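You operate a simulated robot arm through the tools that you are given. There is no shell and no other tool.

You are at the controls of a simulated two-armed robot. One attempt, no reset.

TASK
Gauge the ringed panel's coat, then lay it on GOOD or REWORK.
Fine: gauge all three rings; GOOD only if each reads 60 to 100 m. The probe goes back first. Set down upright: gauge probe.
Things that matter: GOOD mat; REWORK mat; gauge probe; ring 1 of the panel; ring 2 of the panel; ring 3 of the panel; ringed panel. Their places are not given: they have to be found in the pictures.

The check looks at the end state, three seconds after you hand in, the way a careful person would. Anything else that was tipped, shoved, dropped, spilled or broken makes it a failure.

THE ROBOT
Two 7-joint arms with fingered hands on one trunk that stands fixed in place. Base frame: the origin is at the foot of the trunk, x ahead of it, y to its left, z up. Readings come in mm, degrees, newtons and seconds.
The left shoulder is at [20, 269, 1172], the right one opposite. Each reaches about 1298 mm from its shoulder. Payload 5 kg a hand.
Tool frame (each hand has its own): the origin (TCP) lies between the finger pads and is the grasp point; the fingertips stand 42 mm ahead of it; z points along the fingers, y is the line along which they close. The gripper opens to 208 mm; its body begins 119 mm behind the TCP. The gripper is a hand of 4 fingers: y runs from the thumb to the fingers, the wrist lies at [0, 0, -317] in the tool frame, and closing takes about 1.5 s.
Orientation is told as [roll, pitch, yaw] about the base's x, y, z axes, in that order, counted from this pose: with the fingers straight down and closing along the base's y, the tool's x points along the base's -x, its y along +y and its z along -z.

THE INTERFACE
- The arms move only by the tool servo_tool. It takes "left_plan", "right_plan" or both (then of equal length, played together; a hand with none holds still); each is a list of rows, each a list of 3 entries, a list of its own where there are three numbers: the shift along the tool's x, y, z in mm, then the turn, a rotation vector about the tool's x, y, z in degrees, then the finger opening in mm, from 0 to 208. In form: [[[tx, ty, tz], [rx, ry, rz], claw], ...]. A call has 1 to 20 rows; each row is the pose to reach, as a shift and turn from the pose commanded when the call began, along the tool's axes at that moment. Rows are played at 5 a second. More than 50 mm and 8.6 degrees between two rows, or a gripper value outside its range, and nothing of the call is played. A pose out of reach is approached as far as the arm can. The call stops where the force on the tool passes 40 N (or 10 N more than at its start, if that is more) or the arm is blocked; 0.2 s more then pass. The fingers move at their own pace (about 153 mm/s each) and stop on an object; they squeeze with about 31 N. The grip force told is the motor's: it shows also when the fingers shut on nothing. Time passes only in rows, and 0.2 s behind the last, so rows that repeat a pose let the fingers close. It gives the time, the measured TCP pose, the force on the tool (base axes), the opening and the grip force at its end, in the units of the frame above (readings bear some noise), with the torque about the TCP (base axes, N m) and any sound that the robot's microphone picked up.
- Cameras (640 x 400 px; columns grow to the right, rows downward): "scene" is now at [145.4, 52.4, 1437.5]; the picture's right is [0.56, -0.83, 0.00], its down [-0.46, -0.31, -0.83] and it looks along [0.69, 0.47, -0.56] (base axes); focal length 315 px, centre (320, 200). "left" rides on the left gripper at [-93, 1, -146] in its tool frame; the picture's right is [-0.01, -1.00, 0.00], its down [0.84, -0.01, -0.54] and it looks along [0.54, -0.01, 0.84] (tool axes); focal length 280 px, centre (320, 200). "right" rides on the right gripper at [94, 1, -146] in its tool frame; the picture's right is [-0.01, 1.00, 0.00], its down [-0.84, -0.01, -0.54] and it looks along [-0.54, -0.01, 0.84] (tool axes); focal length 280 px, centre (320, 200).
- camera(camera): a new picture of that camera. No time passes.
- slide_trunk(by): moves the trunk up (or, below 0, down) by that many mm; the arms and the scene camera ride with it, the base frame stays. It gives what a move gives, with no picture.
- grasp_type(shape, hand): the hand has 4 fingers and takes this shape, open, in about a second: jaw (thumb against the fingers, like two jaws); tri (thumb and two fingers); tip (a fingertip pinch); poke (one finger out to press); point (the index stretched); flat (the hand flat); cup (the hand cupped); fist (a fist). The gripper value then closes the fingers along that shape, each until it touches; the sizes above hold for jaw. It gives what a move gives, with no picture.
- turn_head(pan, tilt): turns the head with the scene camera to pan (to the left, within 80 degrees either way) and tilt (down, from -29 to 69), counted from straight ahead of the robot (the tilt from the chest, where the trunk bows). It gives what a move gives.
- measure_at(camera, pixels): there is no depth. For up to 12 entries [column, row, z] of the newest picture of that camera ("zoom" is the newest enlarged one), the place [x, y] in the base frame at which the ray of that pixel passes the height z, good to about 3 mm. No time passes.
- inspect(camera, box): a new picture of the part [left, top, right, bottom] of that camera's present view, enlarged. No time passes.
- finish_job(): hands the job in; it is judged then, once.

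Leave the grippers open and the arms clear of the work at the hand-in unless told otherwise.

The tools are called by a JSON object that holds its "method" and its "body". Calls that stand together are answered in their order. servo_tool: Moves the arms, as the interface text tells. Its arguments: {"type":"object","properties":{"left_plan":{"type":"array"},"right_plan":{"type":"array"}},"required":[]} The other tools are called the same way: slide_trunk (by) moves the trunk up or down; grasp_type (shape, hand) gives the hand a shape; turn_head (pan, tilt) turns the head that bears the scene camera; camera (camera) takes a picture; measure_at (camera, pixels) gives the place at which the rays of pixels pass given heights; inspect (camera, box) takes an enlarged picture of a part of a camera's view; finish_job () hands the job in.

At the start:

```text
time: 0.0
left_tcp_pos: [485.0, 468.8, 1117.2]
left_tool_rot: [0.0, -0.1, 18.3]
left_force: [-0.3, 1.0, 0.8]
left_torque: [0.0, 0.04, 0.0]
left_opening: 207.7
left_finger_force: 0.1
left_shape: jaw
right_tcp_pos: [674.3, -1.3, 1206.2]
right_tool_rot: [0.0, -0.1, 18.2]
right_force: [-0.9, -0.3, 0.8]
right_torque: [-0.01, 0.0, -0.02]
right_opening: 207.6
right_finger_force: 0.0
right_shape: jaw
trunk travel left (down, up): [-550.0, 71.0]
head pan, tilt (commanded): [34.2, 34.1]
```

scene: 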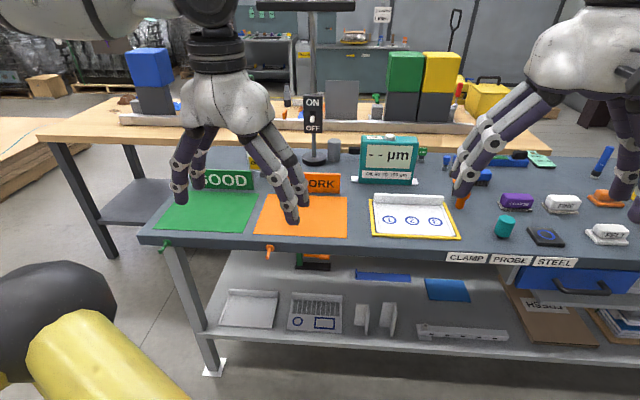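
right: 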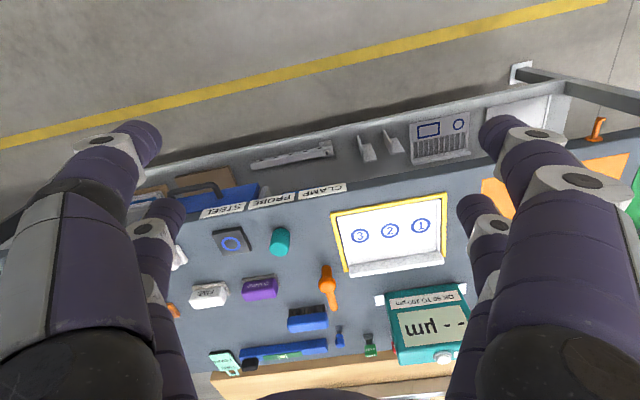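
left: 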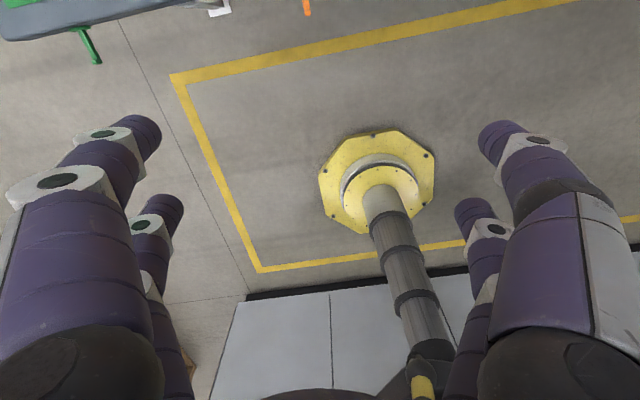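

I see the bench with the green GOOD mat (about 210,210), the orange REWORK mat (about 305,215), the panel with three rings (about 413,215), a teal gauge display, and a small teal cylinder at (505,227) that may be the gauge probe. I'll take enlarged views to identify things.

{"method": "inspect", "body": {"camera": "scene", "box": [340, 120, 500, 270]}}

{"method": "inspect", "body": {"camera": "scene", "box": [430, 130, 640, 280]}}

{"method": "inspect", "body": {"camera": "right", "box": [190, 160, 480, 380]}}

```text
2.67 times, centred on (420, 195) of scene
```

zoom: 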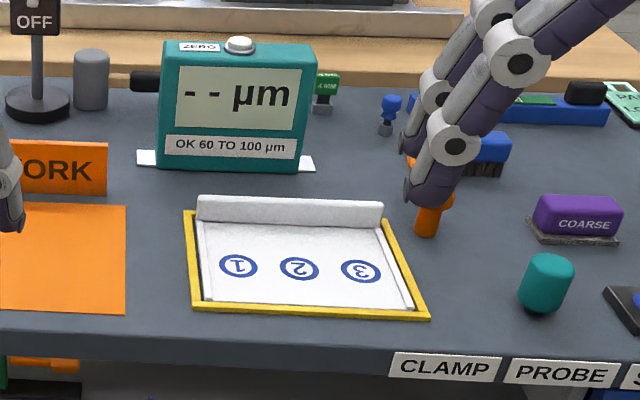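

```text
2.67 times, centred on (535, 205) of scene
```

zoom: 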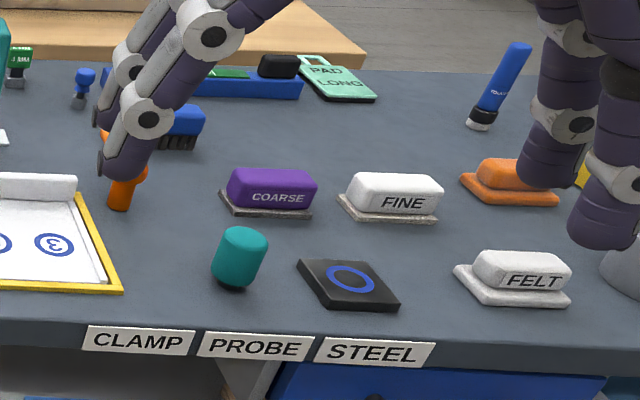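

```text
1.82 times, centred on (335, 270) of right
```

zoom: 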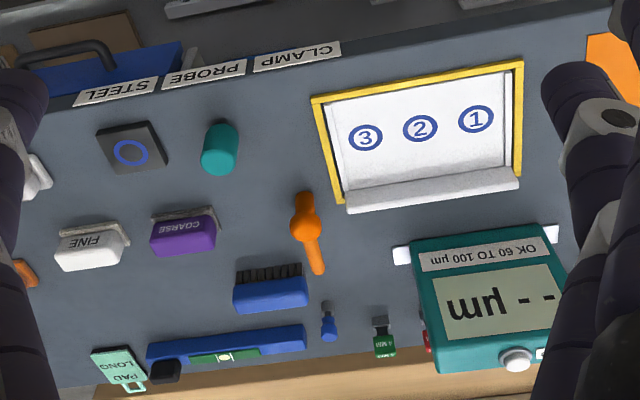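

I see labels CLAMP, PROBE and STEEL on the bench's front edge, a teal probe, a black steel plate with a blue ring, and an orange lever. To find the bench height I'll measure ring 2 (scene 412,220; right 390,230) at several heights in both cameras.

{"method": "measure_at", "body": {"camera": "scene", "pixels": [[412.5, 220.5, 800], [412.5, 220.5, 850], [412.5, 220.5, 900], [412.5, 220.5, 950], [412.5, 220.5, 1000]]}}

{"method": "measure_at", "body": {"camera": "right", "pixels": [[390, 230.4, 800], [390, 230.4, 850], [390, 230.4, 900], [390, 230.4, 950], [390, 230.4, 1000]]}}

{"method": "inspect", "body": {"camera": "scene", "box": [350, 125, 430, 190]}}

{"method": "inspect", "body": {"camera": "scene", "box": [200, 240, 420, 370]}}

```text
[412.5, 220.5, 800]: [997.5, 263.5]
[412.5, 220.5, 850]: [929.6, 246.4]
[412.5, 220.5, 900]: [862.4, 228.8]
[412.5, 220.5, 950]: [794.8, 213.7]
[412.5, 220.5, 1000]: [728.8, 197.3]
```

```text
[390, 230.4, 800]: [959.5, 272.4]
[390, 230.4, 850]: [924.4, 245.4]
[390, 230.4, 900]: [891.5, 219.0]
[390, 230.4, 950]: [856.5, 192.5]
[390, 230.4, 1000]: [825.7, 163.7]
```

```text
6.15 times, centred on (390, 158) of scene
```

zoom: 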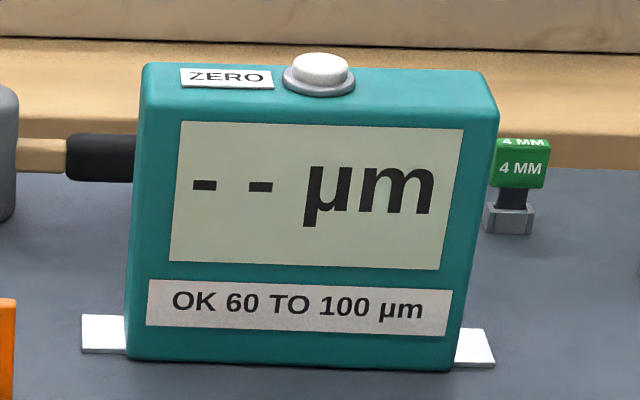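

```text
2.91 times, centred on (310, 305) of scene
```

zoom: 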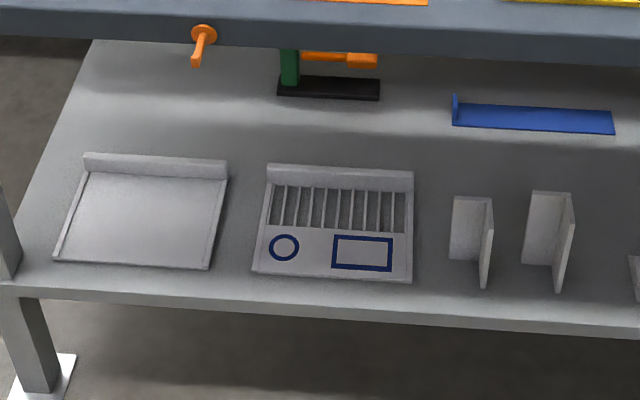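

Ring 2 sits near (922, 244, 855), so the bench top is at about 850 mm. The gauge has a ZERO button on top, so it may need zeroing on the STEEL plate. I'll measure where things are, then swing the hands out of view to see better.

{"method": "measure_at", "body": {"camera": "scene", "pixels": [[503, 236, 850], [547, 236, 855], [390, 158, 850], [385, 183, 850], [206, 212, 850], [305, 216, 850], [461, 205, 850], [516, 200, 850], [562, 203, 850], [607, 234, 850], [320, 160, 850], [334, 158, 850]]}}

{"method": "measure_at", "body": {"camera": "right", "pixels": [[280, 242, 850], [231, 243, 855], [327, 290, 850], [258, 288, 850], [208, 295, 850]]}}

```text
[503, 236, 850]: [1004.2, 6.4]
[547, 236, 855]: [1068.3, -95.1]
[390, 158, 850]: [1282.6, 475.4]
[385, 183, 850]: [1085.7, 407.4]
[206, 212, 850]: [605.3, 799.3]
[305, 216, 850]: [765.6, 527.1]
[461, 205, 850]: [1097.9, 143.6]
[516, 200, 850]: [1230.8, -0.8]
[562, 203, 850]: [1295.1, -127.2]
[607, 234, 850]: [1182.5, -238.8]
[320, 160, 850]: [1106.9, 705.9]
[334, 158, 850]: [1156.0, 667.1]
```

```text
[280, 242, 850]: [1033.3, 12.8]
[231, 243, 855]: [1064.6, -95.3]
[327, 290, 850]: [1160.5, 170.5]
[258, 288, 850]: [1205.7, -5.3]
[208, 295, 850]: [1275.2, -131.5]
```

The right hand blocks part of the bench, so I'll draw it back, right and slightly up in seven steps, with the left hand moving left and back to clear the mats' view.

{"method": "servo_tool", "body": {"right_plan": [[[43, -16, -7], [0, 0, 0], 208], [[86, -32, -14], [0, 0, 0], 208], [[129, -48, -21], [0, 0, 0], 208], [[172, -64, -28], [0, 0, 0], 208], [[215, -80, -35], [0, 0, 0], 208], [[258, -96, -42], [0, 0, 0], 208], [[300, -112, -50], [0, 0, 0], 208]], "left_plan": [[[10, 35, -10], [0, 0, 0], 208], [[20, 70, -20], [0, 0, 0], 208], [[30, 105, -30], [0, 0, 0], 208], [[40, 140, -40], [0, 0, 0], 208], [[50, 175, -50], [0, 0, 0], 208], [[60, 210, -60], [0, 0, 0], 208], [[70, 245, -70], [0, 0, 0], 208]]}}

{"method": "camera", "body": {"camera": "scene"}}

{"method": "camera", "body": {"camera": "right"}}

```text
time: 1.6
left_tcp_pos: [335.6, 679.3, 1190.9]
left_tool_rot: [0.2, -0.3, 18.2]
left_force: [-4.6, -1.3, 2.3]
left_torque: [0.17, -0.63, -0.02]
left_opening: 207.7
left_finger_force: 0.0
left_shape: jaw
right_tcp_pos: [417.5, -201.6, 1255.6]
right_tool_rot: [0.0, -0.3, 18.3]
right_force: [-2.9, -1.8, 0.7]
right_torque: [0.21, -0.51, -0.03]
right_opening: 207.8
right_finger_force: 0.1
right_shape: jaw
trunk travel left (down, up): [-550.0, 71.0]
head pan, tilt (commanded): [34.2, 34.1]
```

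```text
taken
```

scene: 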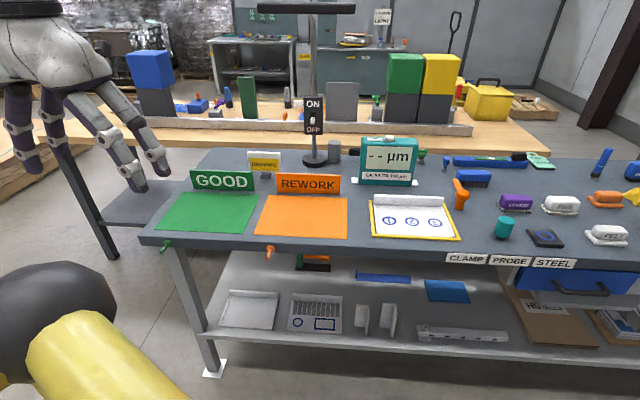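

```text
taken
```

right: 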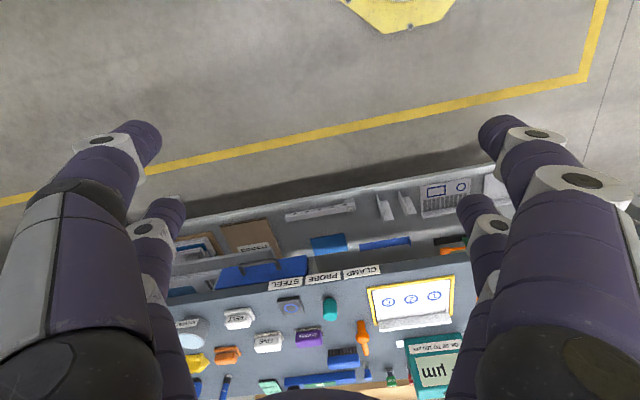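

The view is clear now. I'll enlarge the clamp/panel/probe region, the mats region and the switch stand.

{"method": "inspect", "body": {"camera": "scene", "box": [360, 180, 480, 255]}}

{"method": "inspect", "body": {"camera": "scene", "box": [470, 190, 590, 265]}}

{"method": "inspect", "body": {"camera": "scene", "box": [140, 140, 360, 278]}}

{"method": "inspect", "body": {"camera": "scene", "box": [290, 80, 450, 190]}}

```text
5.33 times, centred on (420, 218) of scene
```

zoom: 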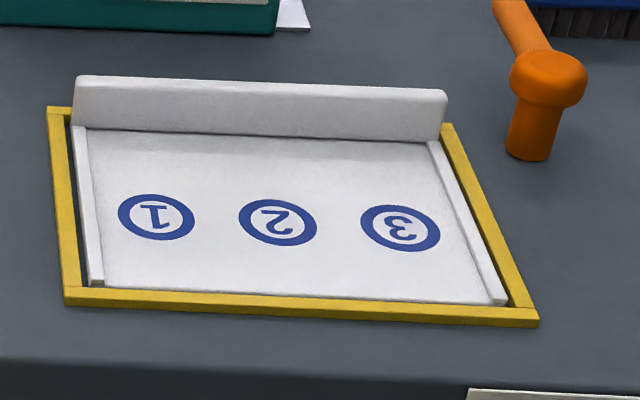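

```text
5.33 times, centred on (530, 228) of scene
```

zoom: 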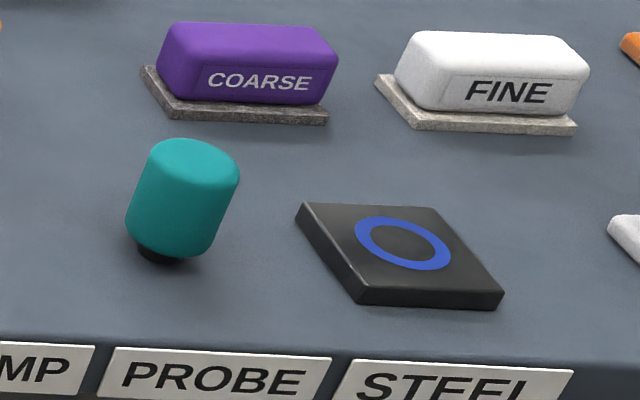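

```text
2.90 times, centred on (250, 209) of scene
```

zoom: 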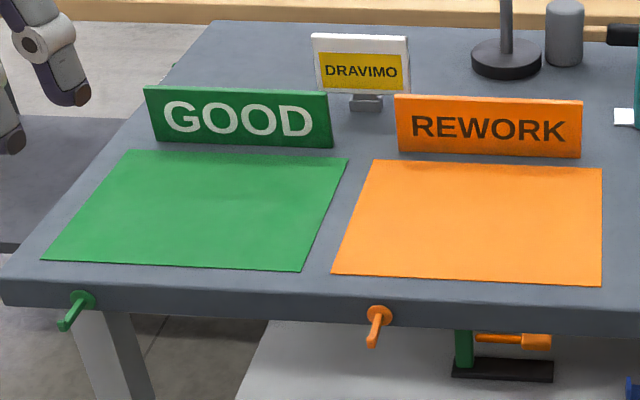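

```text
3.64 times, centred on (370, 135) of scene
```

zoom: 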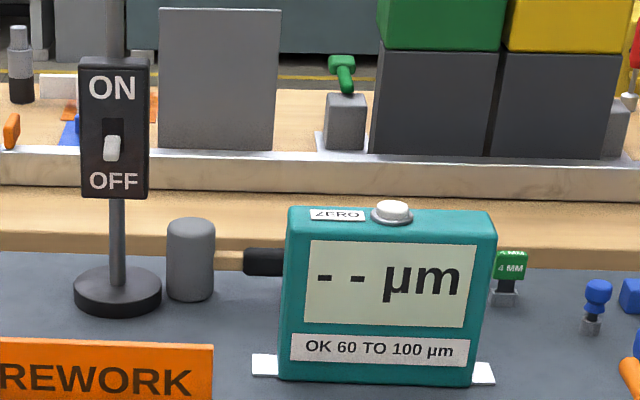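

The panel sits in a yellow frame with a tall flange at its far edge and low side lips. I'll enlarge the panel again so I can measure its corners and rings.

{"method": "inspect", "body": {"camera": "scene", "box": [360, 180, 480, 255]}}

{"method": "measure_at", "body": {"camera": "zoom", "pixels": [[156, 217, 855], [277, 222, 855], [400, 228, 855], [98, 284, 855], [497, 305, 855], [73, 126, 855], [443, 142, 855], [80, 78, 880], [445, 92, 880], [65, 300, 850], [538, 322, 850], [48, 108, 850]]}}

{"method": "measure_at", "body": {"camera": "zoom", "pixels": [[530, 155, 850], [548, 75, 900], [515, 2, 900], [548, 75, 890], [123, 190, 855], [193, 217, 855], [120, 217, 855]]}}

```text
5.33 times, centred on (420, 218) of scene
```

zoom: 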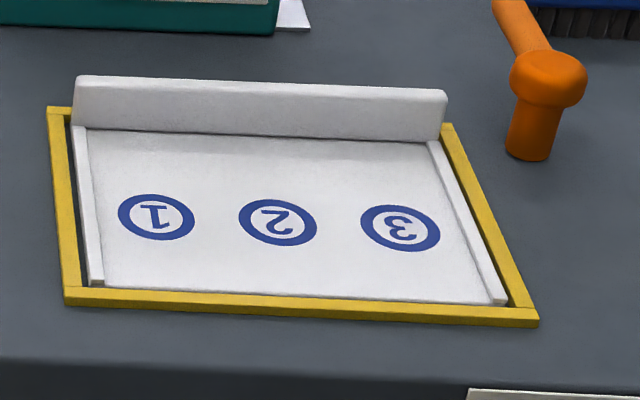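

```text
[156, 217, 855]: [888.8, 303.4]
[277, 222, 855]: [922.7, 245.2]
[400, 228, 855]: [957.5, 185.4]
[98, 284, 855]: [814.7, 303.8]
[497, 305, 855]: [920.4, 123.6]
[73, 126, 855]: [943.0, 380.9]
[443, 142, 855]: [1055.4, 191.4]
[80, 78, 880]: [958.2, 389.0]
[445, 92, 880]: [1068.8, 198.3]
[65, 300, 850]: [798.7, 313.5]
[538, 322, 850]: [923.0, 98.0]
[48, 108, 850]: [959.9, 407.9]
```

```text
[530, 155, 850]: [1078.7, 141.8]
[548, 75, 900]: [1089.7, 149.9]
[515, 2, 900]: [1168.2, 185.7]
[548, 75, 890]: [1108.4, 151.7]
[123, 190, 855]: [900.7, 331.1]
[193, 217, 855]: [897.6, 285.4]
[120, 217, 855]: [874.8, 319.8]
```

Ring centres come out near ring 1 (889, 303), ring 2 (923, 245) and ring 3 (957, 185). The bench is turned about 30° in yaw, and the panel is about 220 × 150 mm with a tall flange at its far edge. Next I'll bring the right hand over the front right of the bench at z≈1130, turned to yaw 30°, to look closely with its camera.

{"method": "servo_tool", "body": {"right_plan": [[[-45, 0, 10.5], [0, 0, -1], 110], [[-90, 0, 21], [0, 0, -2], 110], [[-135, 0, 31.5], [0, 0, -3], 110], [[-180, 0, 42], [0, 0, -4], 110], [[-225, 1, 52.5], [0, 0, -5], 110], [[-270, 1, 63], [0, 0, -6], 110], [[-315, 1, 73.5], [0, 0, -7], 110], [[-360, 1, 84], [0, 0, -8], 110], [[-405, 2, 94.5], [0, 0, -9], 110], [[-450, 2, 105], [0, 0, -10], 110], [[-495, 2, 115.5], [0, 0, -11], 110], [[-540, 2, 125.6], [0, 0, -11.7], 110], [[-540, 2, 125.6], [0, 0, -11.7], 110]]}}

{"method": "camera", "body": {"camera": "right"}}

{"method": "camera", "body": {"camera": "scene"}}

```text
time: 4.4
left_tcp_pos: [342.0, 679.8, 1186.6]
left_tool_rot: [0.0, 0.0, 18.2]
left_force: [0.4, 0.0, -1.3]
left_torque: [-0.13, 0.13, 0.03]
left_opening: 208.1
left_finger_force: 0.0
left_shape: jaw
right_tcp_pos: [913.2, -44.8, 1122.9]
right_tool_rot: [0.0, -0.1, 29.8]
right_force: [0.9, -1.9, 0.2]
right_torque: [0.26, 0.05, -0.01]
right_opening: 110.2
right_finger_force: 0.0
right_shape: jaw
right hand out of reach, approached as far as the arm can: row 12, 13
trunk travel left (down, up): [-550.0, 71.0]
head pan, tilt (commanded): [34.2, 34.1]
```

```text
taken
```

right: 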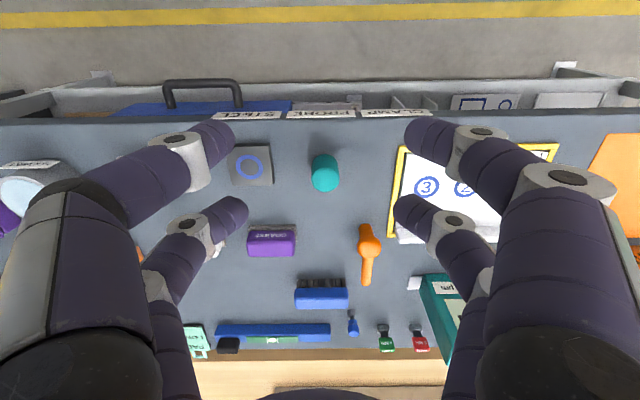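

```text
taken
```

scene: 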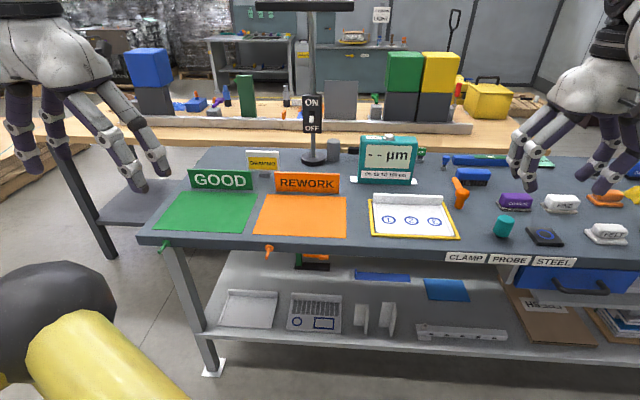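

The right arm reached its limit here at about 959 mm from shoulder to wrist, so at the probe the hand will have to lean back toward me. I'll take enlarged views of the probe and steel plate from both cameras and measure them.

{"method": "inspect", "body": {"camera": "right", "box": [220, 120, 400, 232]}}

{"method": "inspect", "body": {"camera": "scene", "box": [480, 200, 576, 260]}}

{"method": "inspect", "body": {"camera": "right", "box": [330, 200, 450, 275]}}

```text
3.56 times, centred on (310, 176) of right
```

zoom: 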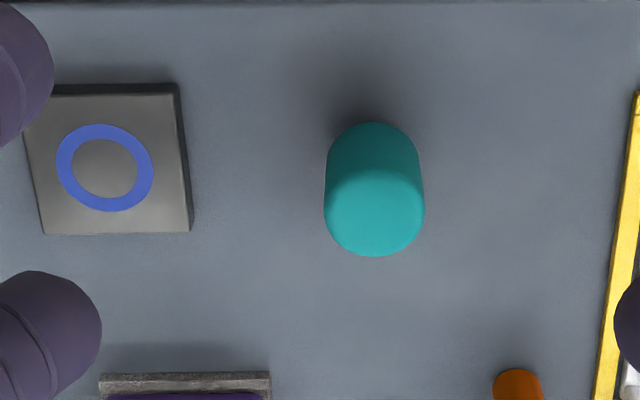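

```text
6.67 times, centred on (528, 230) of scene
```

zoom: 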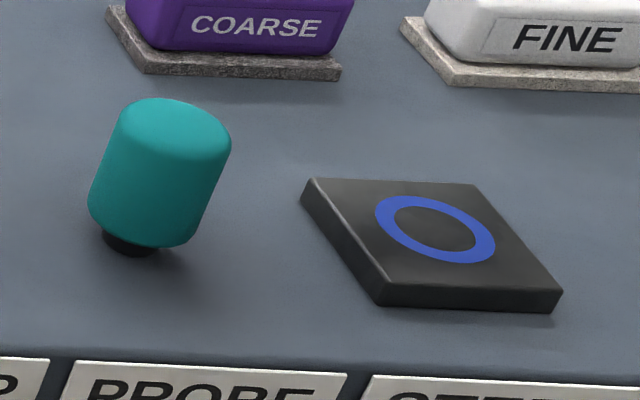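

```text
5.33 times, centred on (390, 238) of right
```

zoom: 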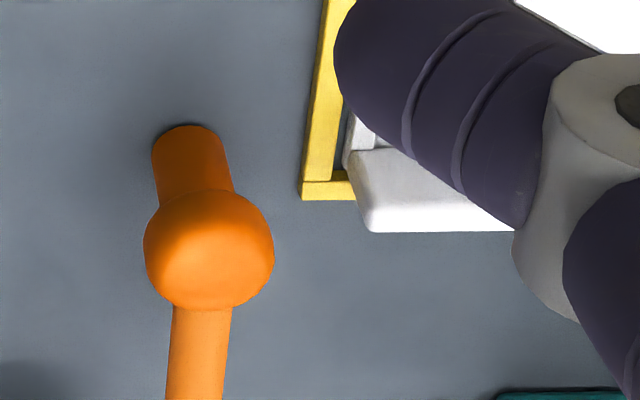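

Probe top centre is at right-camera pixel (325.2,179.7) and scene pixel (506.3,218.3); its tip centre is at scene (499.5,235.7). I'll measure these at several heights to find its position and height, along with the steel ring.

{"method": "measure_at", "body": {"camera": "right", "pixels": [[325.2, 179.7, 890], [325.2, 179.7, 900], [325.2, 179.7, 910], [325.2, 179.7, 920], [249.2, 166.6, 850], [249.2, 166.6, 860], [249.2, 166.6, 870]]}}

{"method": "measure_at", "body": {"camera": "scene", "pixels": [[506.3, 218.3, 890], [506.3, 218.3, 900], [506.3, 218.3, 910], [506.3, 218.3, 920], [499.5, 235.7, 850], [545.3, 234.5, 850], [545.3, 234.5, 860], [545.3, 234.5, 870], [497.3, 224.1, 880], [511.5, 224.1, 880]]}}

```text
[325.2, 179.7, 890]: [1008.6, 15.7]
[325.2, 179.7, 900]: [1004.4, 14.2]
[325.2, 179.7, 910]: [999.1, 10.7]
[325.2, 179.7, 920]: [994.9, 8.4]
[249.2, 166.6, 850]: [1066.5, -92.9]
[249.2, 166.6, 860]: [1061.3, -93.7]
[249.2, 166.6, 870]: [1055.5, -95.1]
```

```text
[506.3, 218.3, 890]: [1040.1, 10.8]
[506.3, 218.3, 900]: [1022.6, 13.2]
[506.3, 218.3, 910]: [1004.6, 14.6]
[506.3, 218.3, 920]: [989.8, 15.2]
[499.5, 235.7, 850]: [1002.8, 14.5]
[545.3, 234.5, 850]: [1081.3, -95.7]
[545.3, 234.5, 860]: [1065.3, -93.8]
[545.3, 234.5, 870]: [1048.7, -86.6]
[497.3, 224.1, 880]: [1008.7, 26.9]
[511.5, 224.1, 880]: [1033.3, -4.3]
```

The probe axis is at about (1002, 13.5), its tip at 850 and its top near 912, about 40 mm in diameter. The steel ring centre is at (1061, -93.5) with its top at z≈862. I'll lean the right hand 30° about its closing axis so the wrist comes back toward me, with the TCP staying where it is.

{"method": "servo_tool", "body": {"right_plan": [[[0, 0, 0], [0, -7.5, 0], 110], [[0, 0, 0], [0, -15, 0], 110], [[0, 0, 0], [0, -22.5, 0], 110], [[0, 0, 0], [0, -30, 0], 110], [[0, 0, 0], [0, -30, 0], 110], [[0, 0, 0], [0, -30, 0], 110]]}}

{"method": "camera", "body": {"camera": "right"}}

```text
time: 5.8
left_tcp_pos: [340.9, 680.3, 1187.7]
left_tool_rot: [-0.1, 0.0, 18.3]
left_force: [0.1, 0.3, 0.7]
left_torque: [-0.02, -0.05, -0.01]
left_opening: 207.8
left_finger_force: 0.1
left_shape: jaw
right_tcp_pos: [1003.6, -5.3, 1160.1]
right_tool_rot: [-0.1, -20.0, 30.2]
right_force: [0.3, 0.5, 0.7]
right_torque: [-0.03, -0.04, -0.01]
right_opening: 109.8
right_finger_force: 0.0
right_shape: jaw
right hand out of reach, approached as far as the arm can: row 1, 2, 3, 4, 5, 6
trunk travel left (down, up): [-550.0, 71.0]
head pan, tilt (commanded): [34.2, 34.1]
```

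```text
taken
```

right: 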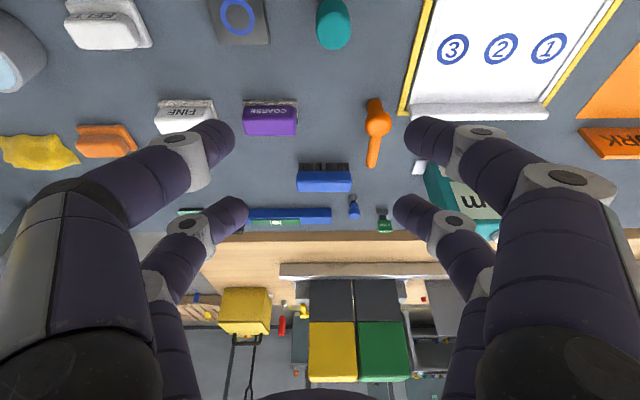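

The arm went stiff at full stretch: the tilt stopped at 20° and the TCP drifted to (1003.6, -5.3, 1160). I'll pull the hand back and down along tool +x to get out of the stretched pose.

{"method": "servo_tool", "body": {"right_plan": [[[40, 0, 0], [0, 0, 0], 110], [[80, 0, 0], [0, 0, 0], 110], [[120, 0, 0], [0, 0, 0], 110], [[160, 0, 0], [0, 0, 0], 110], [[160, 0, 0], [0, 0, 0], 110], [[160, 0, 0], [0, 0, 0], 110]]}}

```text
time: 7.2
left_tcp_pos: [341.3, 679.8, 1187.6]
left_tool_rot: [0.0, -0.1, 18.3]
left_force: [-0.1, -0.4, 0.0]
left_torque: [-0.02, -0.02, 0.04]
left_opening: 208.0
left_finger_force: 0.1
left_shape: jaw
right_tcp_pos: [1004.6, -7.2, 1158.3]
right_tool_rot: [0.1, -19.8, 30.2]
right_force: [0.3, -0.1, -0.2]
right_torque: [0.03, 0.01, 0.01]
right_opening: 110.2
right_finger_force: 0.1
right_shape: jaw
right hand out of reach, approached as far as the arm can: row 1, 2, 3, 4, 5, 6
trunk travel left (down, up): [-550.0, 71.0]
head pan, tilt (commanded): [34.2, 34.1]
```

Still stuck at the stretched elbow. Retreating along the fingers (tool −z, up and back) should make the elbow bend, so I'll try that.

{"method": "servo_tool", "body": {"right_plan": [[[0, 0, -40], [0, 0, 0], 110], [[0, 0, -80], [0, 0, 0], 110], [[0, 0, -120], [0, 0, 0], 110], [[0, 0, -160], [0, 0, 0], 110], [[0, 0, -200], [0, 0, 0], 110], [[0, 0, -200], [0, 0, 0], 110]]}}

```text
time: 8.6
left_tcp_pos: [340.7, 681.3, 1185.7]
left_tool_rot: [-0.1, 0.0, 18.3]
left_force: [0.6, 0.6, -0.4]
left_torque: [-0.05, 0.04, 0.0]
left_opening: 207.9
left_finger_force: 0.1
left_shape: jaw
right_tcp_pos: [945.4, -39.4, 1329.9]
right_tool_rot: [-0.1, -19.7, 30.2]
right_force: [0.0, 0.9, -0.8]
right_torque: [-0.16, 0.02, -0.04]
right_opening: 110.1
right_finger_force: 0.1
right_shape: jaw
right hand out of reach, approached as far as the arm can: row 3, 4, 5, 6
trunk travel left (down, up): [-550.0, 71.0]
head pan, tilt (commanded): [34.2, 34.1]
```

It moved this time, to (945, -39, 1330). Now I'll try pulling straight back horizontally to bend the elbow more.

{"method": "servo_tool", "body": {"right_plan": [[[38, 0, -14], [0, 0, 0], 110], [[76, 0, -28], [0, 0, 0], 110], [[114, 0, -42], [0, 0, 0], 110], [[152, 0, -56], [0, 0, 0], 110], [[190, 0, -70], [0, 0, 0], 110], [[190, 0, -70], [0, 0, 0], 110]]}}

```text
time: 10.0
left_tcp_pos: [339.7, 681.3, 1186.5]
left_tool_rot: [0.0, 0.0, 18.2]
left_force: [0.4, -0.5, 0.2]
left_torque: [-0.06, 0.0, -0.03]
left_opening: 208.1
left_finger_force: 0.1
left_shape: jaw
right_tcp_pos: [767.7, -141.7, 1332.2]
right_tool_rot: [-0.1, -19.8, 30.2]
right_force: [-0.3, 1.2, 0.4]
right_torque: [-0.12, -0.01, -0.05]
right_opening: 110.0
right_finger_force: 0.1
right_shape: jaw
trunk travel left (down, up): [-550.0, 71.0]
head pan, tilt (commanded): [34.2, 34.1]
```

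The arm is free again at (768, -142, 1332). I'll finish the lean to 30° while coming straight down about 150 mm here, well away from the bench objects.

{"method": "servo_tool", "body": {"right_plan": [[[12.7, 0, 35.3], [0, -2.5, 0], 110], [[25.4, 0, 70.6], [0, -5, 0], 110], [[38.1, 0, 105.9], [0, -7.5, 0], 110], [[50.9, 0, 141], [0, -10.2, 0], 110], [[50.9, 0, 141], [0, -10.2, 0], 110]]}}

```text
time: 11.2
left_tcp_pos: [340.7, 682.1, 1187.3]
left_tool_rot: [0.0, 0.0, 18.4]
left_force: [0.5, 0.2, -0.7]
left_torque: [-0.05, -0.05, 0.02]
left_opening: 207.9
left_finger_force: 0.1
left_shape: jaw
right_tcp_pos: [767.4, -142.9, 1183.4]
right_tool_rot: [0.0, -30.0, 30.2]
right_force: [-0.6, 0.7, -0.8]
right_torque: [-0.08, -0.05, -0.01]
right_opening: 109.8
right_finger_force: 0.0
right_shape: jaw
trunk travel left (down, up): [-550.0, 71.0]
head pan, tilt (commanded): [34.2, 34.1]
```

Now at tilt 30°. I'll move in a straight line to a pose above the probe at (1002, 13.5, 1000), with fingertips staying about 50 mm over its top.

{"method": "servo_tool", "body": {"right_plan": [[[-19, 2.1, 37.4], [0, 0, 0], 110], [[-38, 4.3, 74.9], [0, 0, 0], 110], [[-57, 6.4, 112.3], [0, 0, 0], 110], [[-76, 8.6, 149.8], [0, 0, 0], 100], [[-95, 10.7, 187.2], [0, 0, 0], 90], [[-114, 12.9, 224.6], [0, 0, 0], 84], [[-133, 15, 262], [0, 0, 0], 84], [[-152, 17.2, 299.5], [0, 0, 0], 84], [[-152, 17.2, 299.5], [0, 0, 0], 84]]}}

{"method": "camera", "body": {"camera": "right"}}

{"method": "camera", "body": {"camera": "scene"}}

```text
time: 13.2
left_tcp_pos: [341.6, 680.5, 1186.6]
left_tool_rot: [0.0, 0.0, 18.3]
left_force: [0.5, -0.1, -0.2]
left_torque: [0.05, 0.02, 0.01]
left_opening: 208.1
left_finger_force: 0.0
left_shape: jaw
right_tcp_pos: [1002.4, 11.9, 1001.3]
right_tool_rot: [0.1, -30.1, 30.3]
right_force: [-0.5, -1.0, -0.1]
right_torque: [0.02, 0.04, 0.0]
right_opening: 84.5
right_finger_force: 0.1
right_shape: jaw
trunk travel left (down, up): [-550.0, 71.0]
head pan, tilt (commanded): [34.2, 34.1]
```

```text
taken
```

right: 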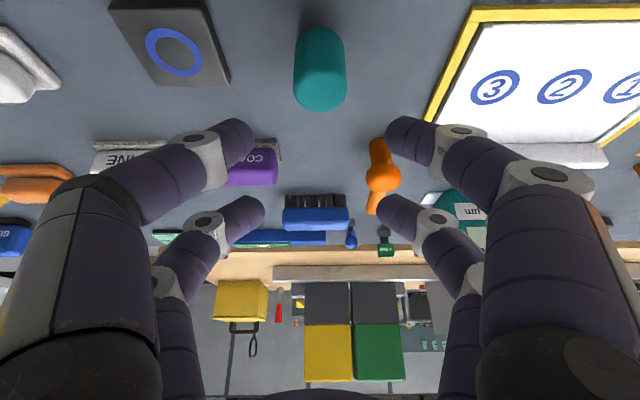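

```text
taken
```

scene: 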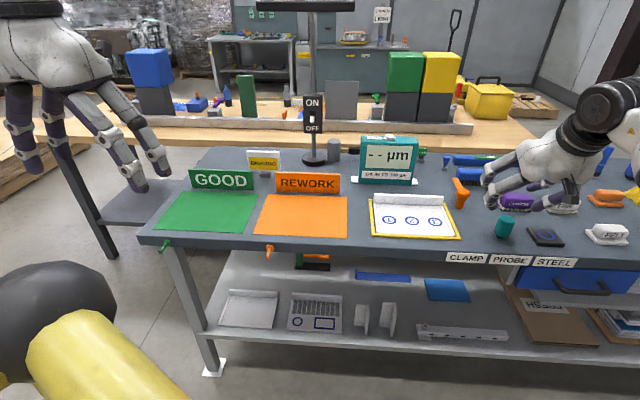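

The hand is above the probe. The digits look like two pairs, spaced along tool x. I'll enlarge the scene view to check how they would straddle the 40 mm probe.

{"method": "inspect", "body": {"camera": "scene", "box": [460, 70, 640, 260]}}

{"method": "inspect", "body": {"camera": "right", "box": [200, 20, 440, 260]}}

```text
2.11 times, centred on (550, 165) of scene
```

zoom: 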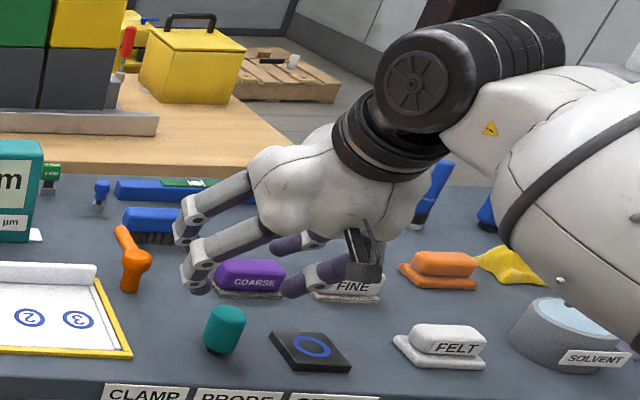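

```text
1.67 times, centred on (320, 140) of right
```

zoom: 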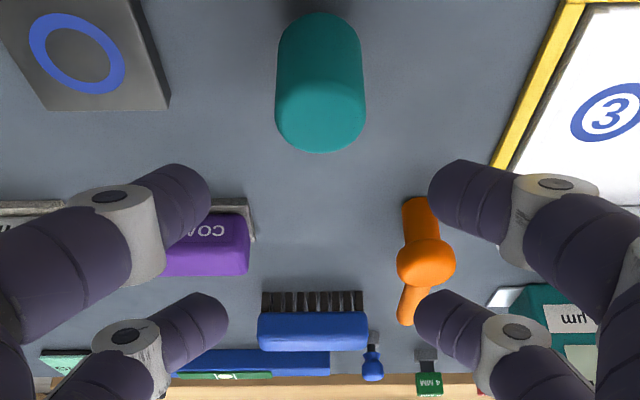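

The digits are a two-by-two arrangement about 62 mm apart along tool x, so the jaw shape could let the 40 mm probe slip between them. I'll try the "tri" shape (thumb and two fingers) up here, and look at it.

{"method": "grasp_type", "body": {"shape": "tri", "hand": "right"}}

{"method": "camera", "body": {"camera": "right"}}

{"method": "inspect", "body": {"camera": "scene", "box": [460, 70, 640, 260]}}

```text
time: 14.1
left_tcp_pos: [340.2, 680.8, 1187.2]
left_tool_rot: [0.0, 0.0, 18.3]
left_force: [-0.7, 0.2, 0.4]
left_torque: [-0.02, 0.05, 0.02]
left_opening: 207.6
left_finger_force: 0.0
left_shape: jaw
right_tcp_pos: [1002.1, 11.9, 1000.5]
right_tool_rot: [0.1, -29.9, 30.2]
right_force: [-0.1, 0.6, 0.4]
right_torque: [-0.05, -0.02, -0.01]
right_opening: 207.7
right_finger_force: 0.0
right_shape: tri
trunk travel left (down, up): [-550.0, 71.0]
head pan, tilt (commanded): [34.2, 34.1]
```

```text
taken
```

right: 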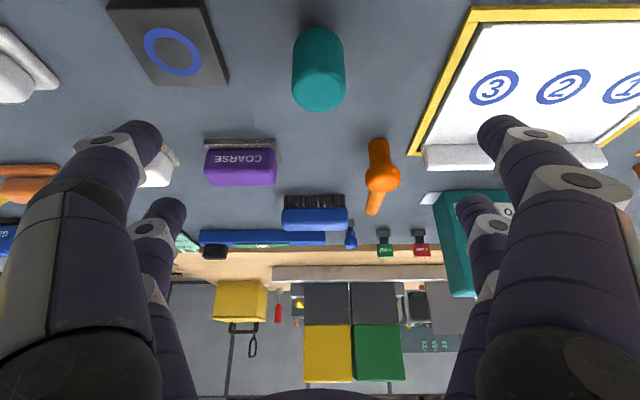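

```text
2.11 times, centred on (550, 165) of scene
```

zoom: 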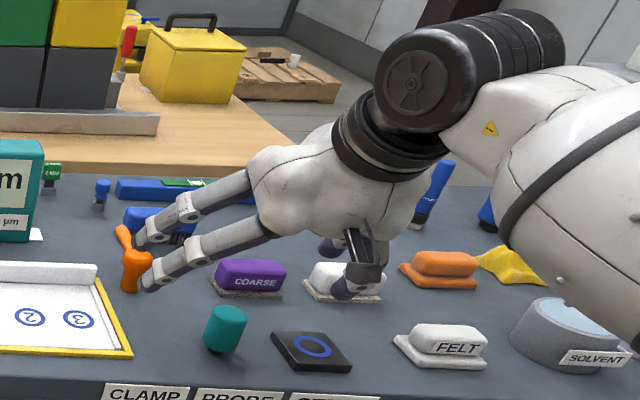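

The tri shape starts fully open. I'll close it to 50 mm in the air, well above the probe, to see how its digits move.

{"method": "servo_tool", "body": {"right_plan": [[[0, 0, 0], [0, 0, 0], 50], [[0, 0, 0], [0, 0, 0], 50], [[0, 0, 0], [0, 0, 0], 50], [[0, 0, 0], [0, 0, 0], 50], [[0, 0, 0], [0, 0, 0], 50]]}}

{"method": "camera", "body": {"camera": "right"}}

{"method": "inspect", "body": {"camera": "scene", "box": [460, 70, 640, 260]}}

```text
time: 15.3
left_tcp_pos: [340.2, 679.8, 1186.2]
left_tool_rot: [0.0, -0.1, 18.3]
left_force: [-0.1, 1.1, 0.8]
left_torque: [0.01, 0.03, 0.0]
left_opening: 207.8
left_finger_force: 0.1
left_shape: jaw
right_tcp_pos: [1001.3, 12.7, 1001.1]
right_tool_rot: [0.1, -30.1, 30.2]
right_force: [-0.2, -0.3, 1.0]
right_torque: [0.03, 0.01, -0.01]
right_opening: 50.4
right_finger_force: 0.0
right_shape: tri
trunk travel left (down, up): [-550.0, 71.0]
head pan, tilt (commanded): [34.2, 34.1]
```

```text
taken
```

right: 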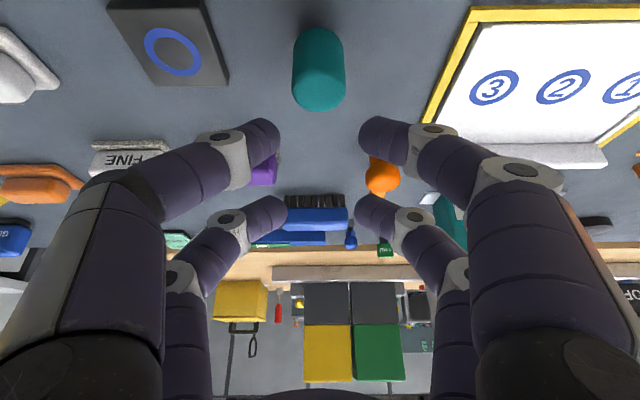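

```text
2.11 times, centred on (550, 165) of scene
```

zoom: 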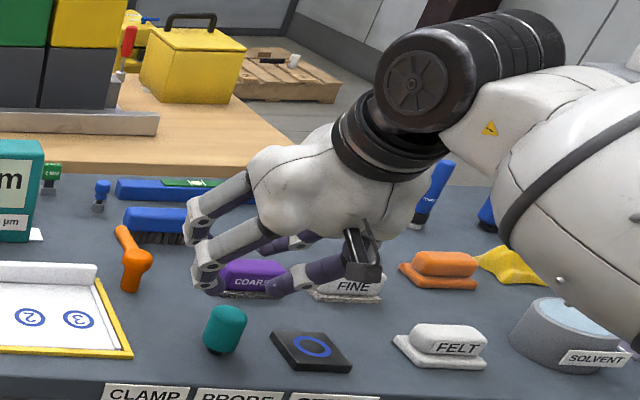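

In tri all four digits close much as in jaw. I'll try the "tip" shape in the same place.

{"method": "grasp_type", "body": {"shape": "tip", "hand": "right"}}

{"method": "servo_tool", "body": {"right_plan": [[[0, 0, 0], [0, 0, 0], 50], [[0, 0, 0], [0, 0, 0], 50], [[0, 0, 0], [0, 0, 0], 50], [[0, 0, 0], [0, 0, 0], 50], [[0, 0, 0], [0, 0, 0], 50]]}}

{"method": "camera", "body": {"camera": "right"}}

{"method": "inspect", "body": {"camera": "scene", "box": [460, 70, 640, 260]}}

```text
time: 16.2
left_tcp_pos: [340.5, 680.5, 1186.7]
left_tool_rot: [-0.1, 0.0, 18.3]
left_force: [-0.2, -0.8, 0.1]
left_torque: [-0.01, -0.02, -0.04]
left_opening: 207.8
left_finger_force: 0.1
left_shape: jaw
right_tcp_pos: [1002.6, 12.5, 999.3]
right_tool_rot: [0.1, -30.1, 30.1]
right_force: [-0.4, -0.2, -0.4]
right_torque: [-0.03, -0.03, -0.03]
right_opening: 207.8
right_finger_force: 0.0
right_shape: tip
trunk travel left (down, up): [-550.0, 71.0]
head pan, tilt (commanded): [34.2, 34.1]
```

```text
time: 17.4
left_tcp_pos: [340.9, 680.7, 1188.1]
left_tool_rot: [0.1, 0.0, 18.2]
left_force: [0.5, -0.8, -0.5]
left_torque: [-0.01, 0.04, 0.05]
left_opening: 207.7
left_finger_force: 0.0
left_shape: jaw
right_tcp_pos: [1002.7, 12.2, 1000.7]
right_tool_rot: [0.1, -30.1, 30.2]
right_force: [0.4, 0.4, 0.2]
right_torque: [0.01, 0.01, 0.01]
right_opening: 50.1
right_finger_force: 0.0
right_shape: tip
trunk travel left (down, up): [-550.0, 71.0]
head pan, tilt (commanded): [34.2, 34.1]
```

```text
taken
```

right: 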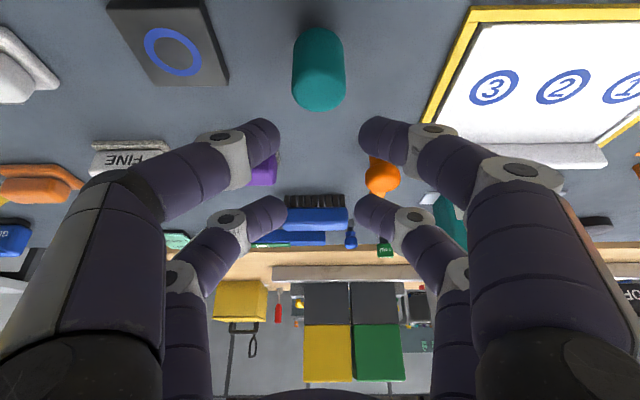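

```text
2.11 times, centred on (550, 165) of scene
```

zoom: 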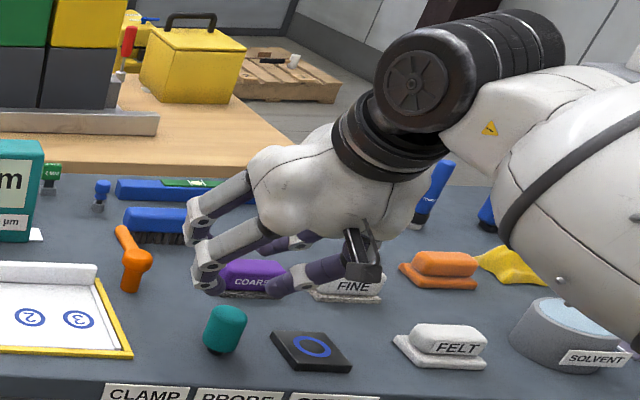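

The three shapes look the same from here. I'll put the hand back in jaw shape and enlarge the fingertips to work out exactly where each pair lies in the tool frame.

{"method": "grasp_type", "body": {"shape": "jaw", "hand": "right"}}

{"method": "servo_tool", "body": {"right_plan": [[[0, 0, 0], [0, 0, 0], 40], [[0, 0, 0], [0, 0, 0], 40], [[0, 0, 0], [0, 0, 0], 40], [[0, 0, 0], [0, 0, 0], 40], [[0, 0, 0], [0, 0, 0], 40], [[0, 0, 0], [0, 0, 0], 40]]}}

{"method": "inspect", "body": {"camera": "right", "box": [220, 80, 420, 260]}}

{"method": "inspect", "body": {"camera": "scene", "box": [490, 120, 590, 220]}}

```text
time: 18.3
left_tcp_pos: [340.9, 679.8, 1186.4]
left_tool_rot: [0.1, 0.1, 18.3]
left_force: [0.0, 0.1, -0.8]
left_torque: [-0.02, 0.01, -0.01]
left_opening: 208.0
left_finger_force: 0.1
left_shape: jaw
right_tcp_pos: [1003.8, 12.2, 1000.8]
right_tool_rot: [0.1, -30.1, 30.1]
right_force: [-0.6, 0.3, -0.6]
right_torque: [0.0, 0.0, -0.04]
right_opening: 208.0
right_finger_force: 0.2
right_shape: jaw
trunk travel left (down, up): [-550.0, 71.0]
head pan, tilt (commanded): [34.2, 34.1]
```

```text
time: 19.7
left_tcp_pos: [339.3, 680.2, 1186.5]
left_tool_rot: [0.1, 0.0, 18.3]
left_force: [0.2, 0.3, -0.2]
left_torque: [0.02, 0.0, 0.01]
left_opening: 208.2
left_finger_force: 0.0
left_shape: jaw
right_tcp_pos: [1002.3, 12.4, 1000.5]
right_tool_rot: [0.1, -30.1, 30.2]
right_force: [-0.2, 0.4, 0.0]
right_torque: [0.04, 0.01, -0.02]
right_opening: 40.4
right_finger_force: 0.0
right_shape: jaw
trunk travel left (down, up): [-550.0, 71.0]
head pan, tilt (commanded): [34.2, 34.1]
```

```text
2.22 times, centred on (320, 170) of right
```

zoom: 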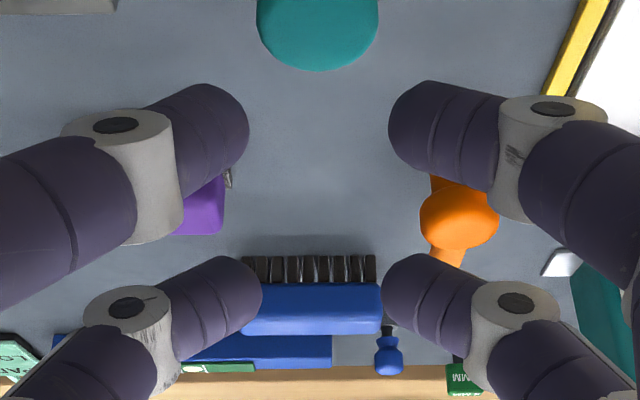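

```text
4.00 times, centred on (540, 170) of scene
```

zoom: 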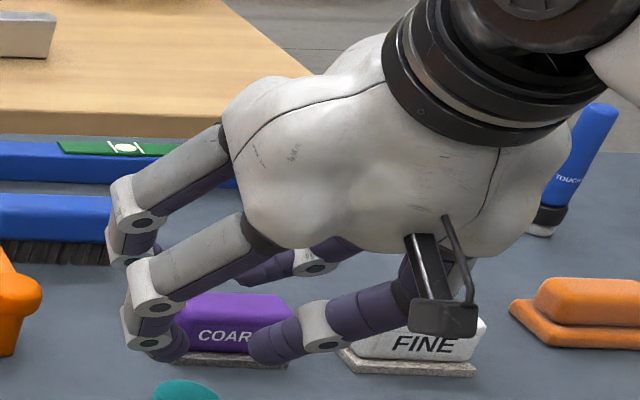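

The rear (operator-side) digit pair sits at tool x≈+30 and its fingertip balls at z≈+25. That is the pair I'll pinch the probe with, since its far digits then pass clear in front. I'll check the probe's location once more from here using its far top edge at (320,111) and its sides.

{"method": "inspect", "body": {"camera": "right", "box": [260, 10, 380, 120]}}

```text
3.64 times, centred on (320, 65) of right
```

zoom: 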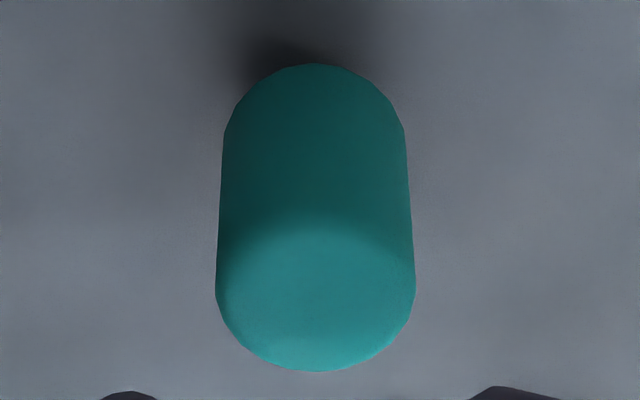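

{"method": "measure_at", "body": {"camera": "zoom", "pixels": [[316, 371, 908], [316, 371, 912], [315, 63, 858], [315, 63, 862], [216, 285, 908], [415, 285, 908], [225, 140, 862], [404, 140, 862]]}}

```text
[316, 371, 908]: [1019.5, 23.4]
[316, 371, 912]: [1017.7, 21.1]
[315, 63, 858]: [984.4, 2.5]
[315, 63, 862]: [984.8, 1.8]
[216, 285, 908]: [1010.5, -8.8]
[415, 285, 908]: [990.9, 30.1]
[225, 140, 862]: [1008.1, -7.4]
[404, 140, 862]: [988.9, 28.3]
```

The probe axis is at about (1001, 11.7), diameter about 40. I'll open to 90 mm and lower so the rear fingertips straddle it at about z 890, then look before closing.

{"method": "servo_tool", "body": {"right_plan": [[[0, 0, 0], [0, 0, 0], 90], [[0, 0, 0], [0, 0, 0], 90], [[9, 0, 23], [0, 0, 0], 90], [[17, 0, 47], [0, 0, 0], 90], [[25.7, 0.2, 70], [0, 0, 0], 90], [[25.7, 0.2, 70], [0, 0, 0], 90]]}}

{"method": "inspect", "body": {"camera": "right", "box": [180, 0, 460, 220]}}

{"method": "inspect", "body": {"camera": "scene", "box": [460, 140, 600, 260]}}

```text
time: 21.1
left_tcp_pos: [341.0, 680.9, 1187.6]
left_tool_rot: [0.0, 0.0, 18.4]
left_force: [-0.6, 0.2, -0.1]
left_torque: [-0.01, -0.03, 0.02]
left_opening: 208.0
left_finger_force: 0.0
left_shape: jaw
right_tcp_pos: [1013.6, 20.0, 928.1]
right_tool_rot: [0.0, -30.1, 30.3]
right_force: [-0.3, 0.7, -0.1]
right_torque: [-0.03, 0.0, -0.03]
right_opening: 89.6
right_finger_force: 0.1
right_shape: jaw
trunk travel left (down, up): [-550.0, 71.0]
head pan, tilt (commanded): [34.2, 34.1]
```

```text
1.82 times, centred on (320, 110) of right
```

zoom: 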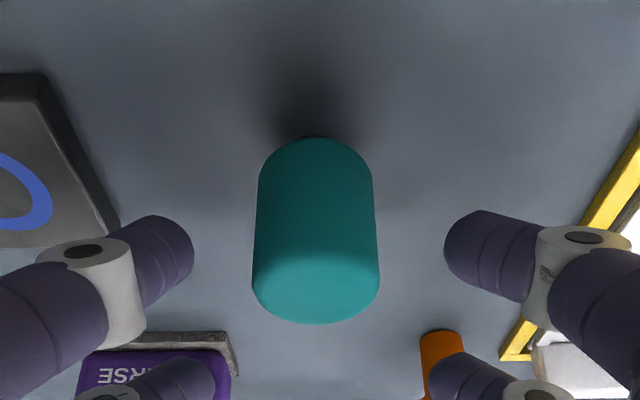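

```text
3.33 times, centred on (530, 200) of scene
```

zoom: 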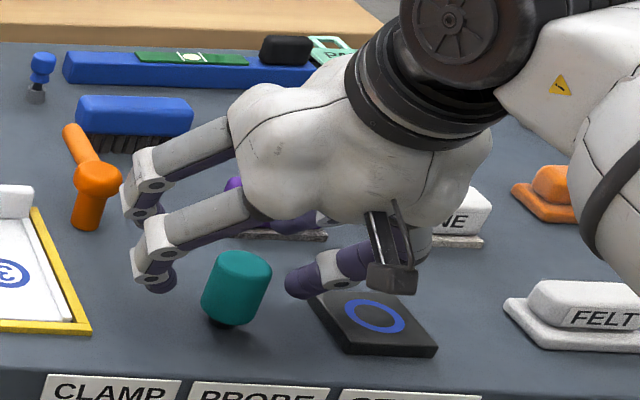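

The probe stands midway between the rear fingertips, in line with them. I'll close on it now and give the fingers time.

{"method": "servo_tool", "body": {"right_plan": [[[0, 0, 0], [0, 0, 0], 70], [[0, 0, 0], [0, 0, 0], 50], [[0, 0, 0], [0, 0, 0], 36], [[0, 0, 0], [0, 0, 0], 20], [[0, 0, 0], [0, 0, 0], 20], [[0, 0, 0], [0, 0, 0], 20], [[0, 0, 0], [0, 0, 0], 20]]}}

{"method": "inspect", "body": {"camera": "right", "box": [180, 0, 460, 220]}}

{"method": "inspect", "body": {"camera": "scene", "box": [460, 140, 600, 260]}}

```text
time: 22.7
left_tcp_pos: [341.3, 680.0, 1186.2]
left_tool_rot: [0.1, 0.0, 18.3]
left_force: [0.4, -0.2, 0.1]
left_torque: [-0.01, 0.0, -0.03]
left_opening: 207.7
left_finger_force: 0.0
left_shape: jaw
right_tcp_pos: [1014.9, 21.2, 928.4]
right_tool_rot: [0.0, -30.0, 30.3]
right_force: [0.5, 0.6, -1.3]
right_torque: [-0.01, -0.03, 0.0]
right_opening: 18.1
right_finger_force: 30.6
right_shape: jaw
trunk travel left (down, up): [-550.0, 71.0]
head pan, tilt (commanded): [34.2, 34.1]
```

```text
1.82 times, centred on (320, 110) of right
```

zoom: 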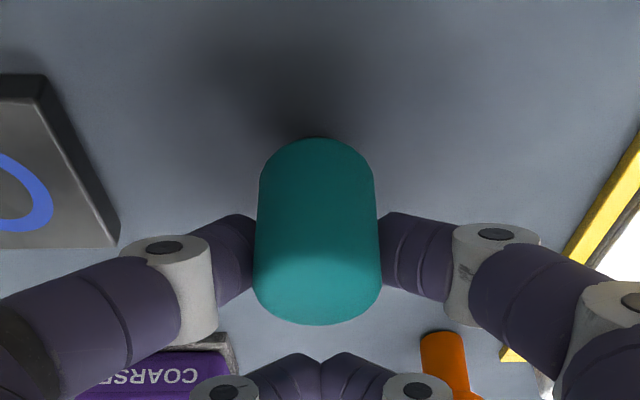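

```text
3.33 times, centred on (530, 200) of scene
```

zoom: 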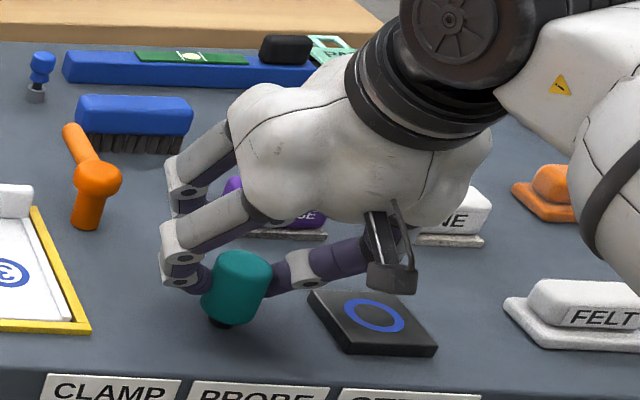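

The rear pair holds the probe at its sides (grip 30.6 N) while the front pair has closed in the air beyond it. The home pose for return is TCP (1014.4, 20.5, 928). I'll lift straight up 50 mm and check the probe hangs upright.

{"method": "servo_tool", "body": {"right_plan": [[[-5, 0, -8.7], [0, 0, 0], 20], [[-10, 0, -17.3], [0, 0, 0], 20], [[-17.5, 0, -30.3], [0, 0, 0], 20], [[-25, 0, -43.3], [0, 0, 0], 20], [[-25, 0, -43.3], [0, 0, 0], 20]]}}

{"method": "inspect", "body": {"camera": "right", "box": [180, 0, 460, 220]}}

{"method": "inspect", "body": {"camera": "scene", "box": [460, 140, 600, 260]}}

```text
time: 23.9
left_tcp_pos: [341.0, 679.8, 1188.5]
left_tool_rot: [0.0, 0.0, 18.3]
left_force: [-0.6, -0.8, -0.1]
left_torque: [-0.01, 0.01, -0.03]
left_opening: 207.5
left_finger_force: 0.0
left_shape: jaw
right_tcp_pos: [1015.2, 21.2, 977.1]
right_tool_rot: [0.1, -30.0, 30.1]
right_force: [-1.1, 0.2, -1.2]
right_torque: [0.01, 0.01, -0.03]
right_opening: 18.3
right_finger_force: 31.4
right_shape: jaw
trunk travel left (down, up): [-550.0, 71.0]
head pan, tilt (commanded): [34.2, 34.1]
```

```text
1.82 times, centred on (320, 110) of right
```

zoom: 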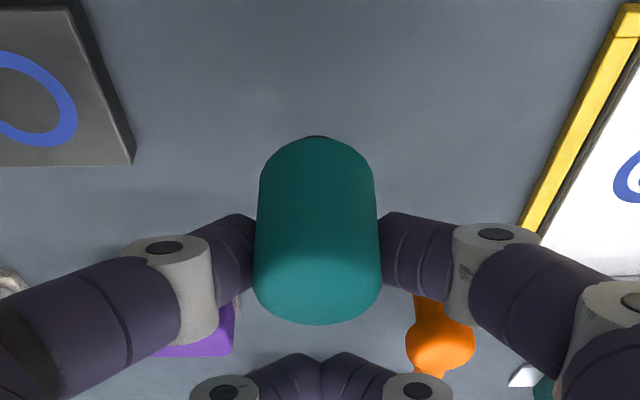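

```text
3.33 times, centred on (530, 200) of scene
```

zoom: 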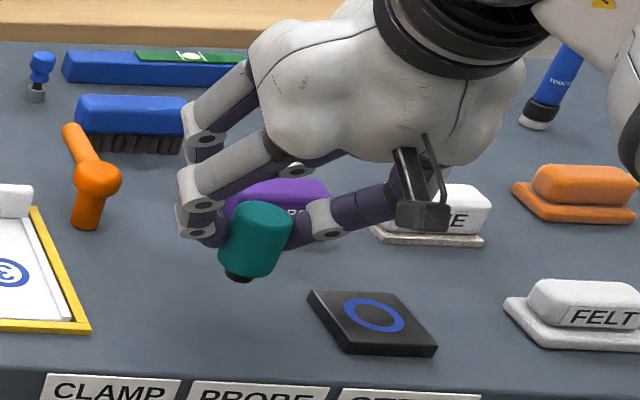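

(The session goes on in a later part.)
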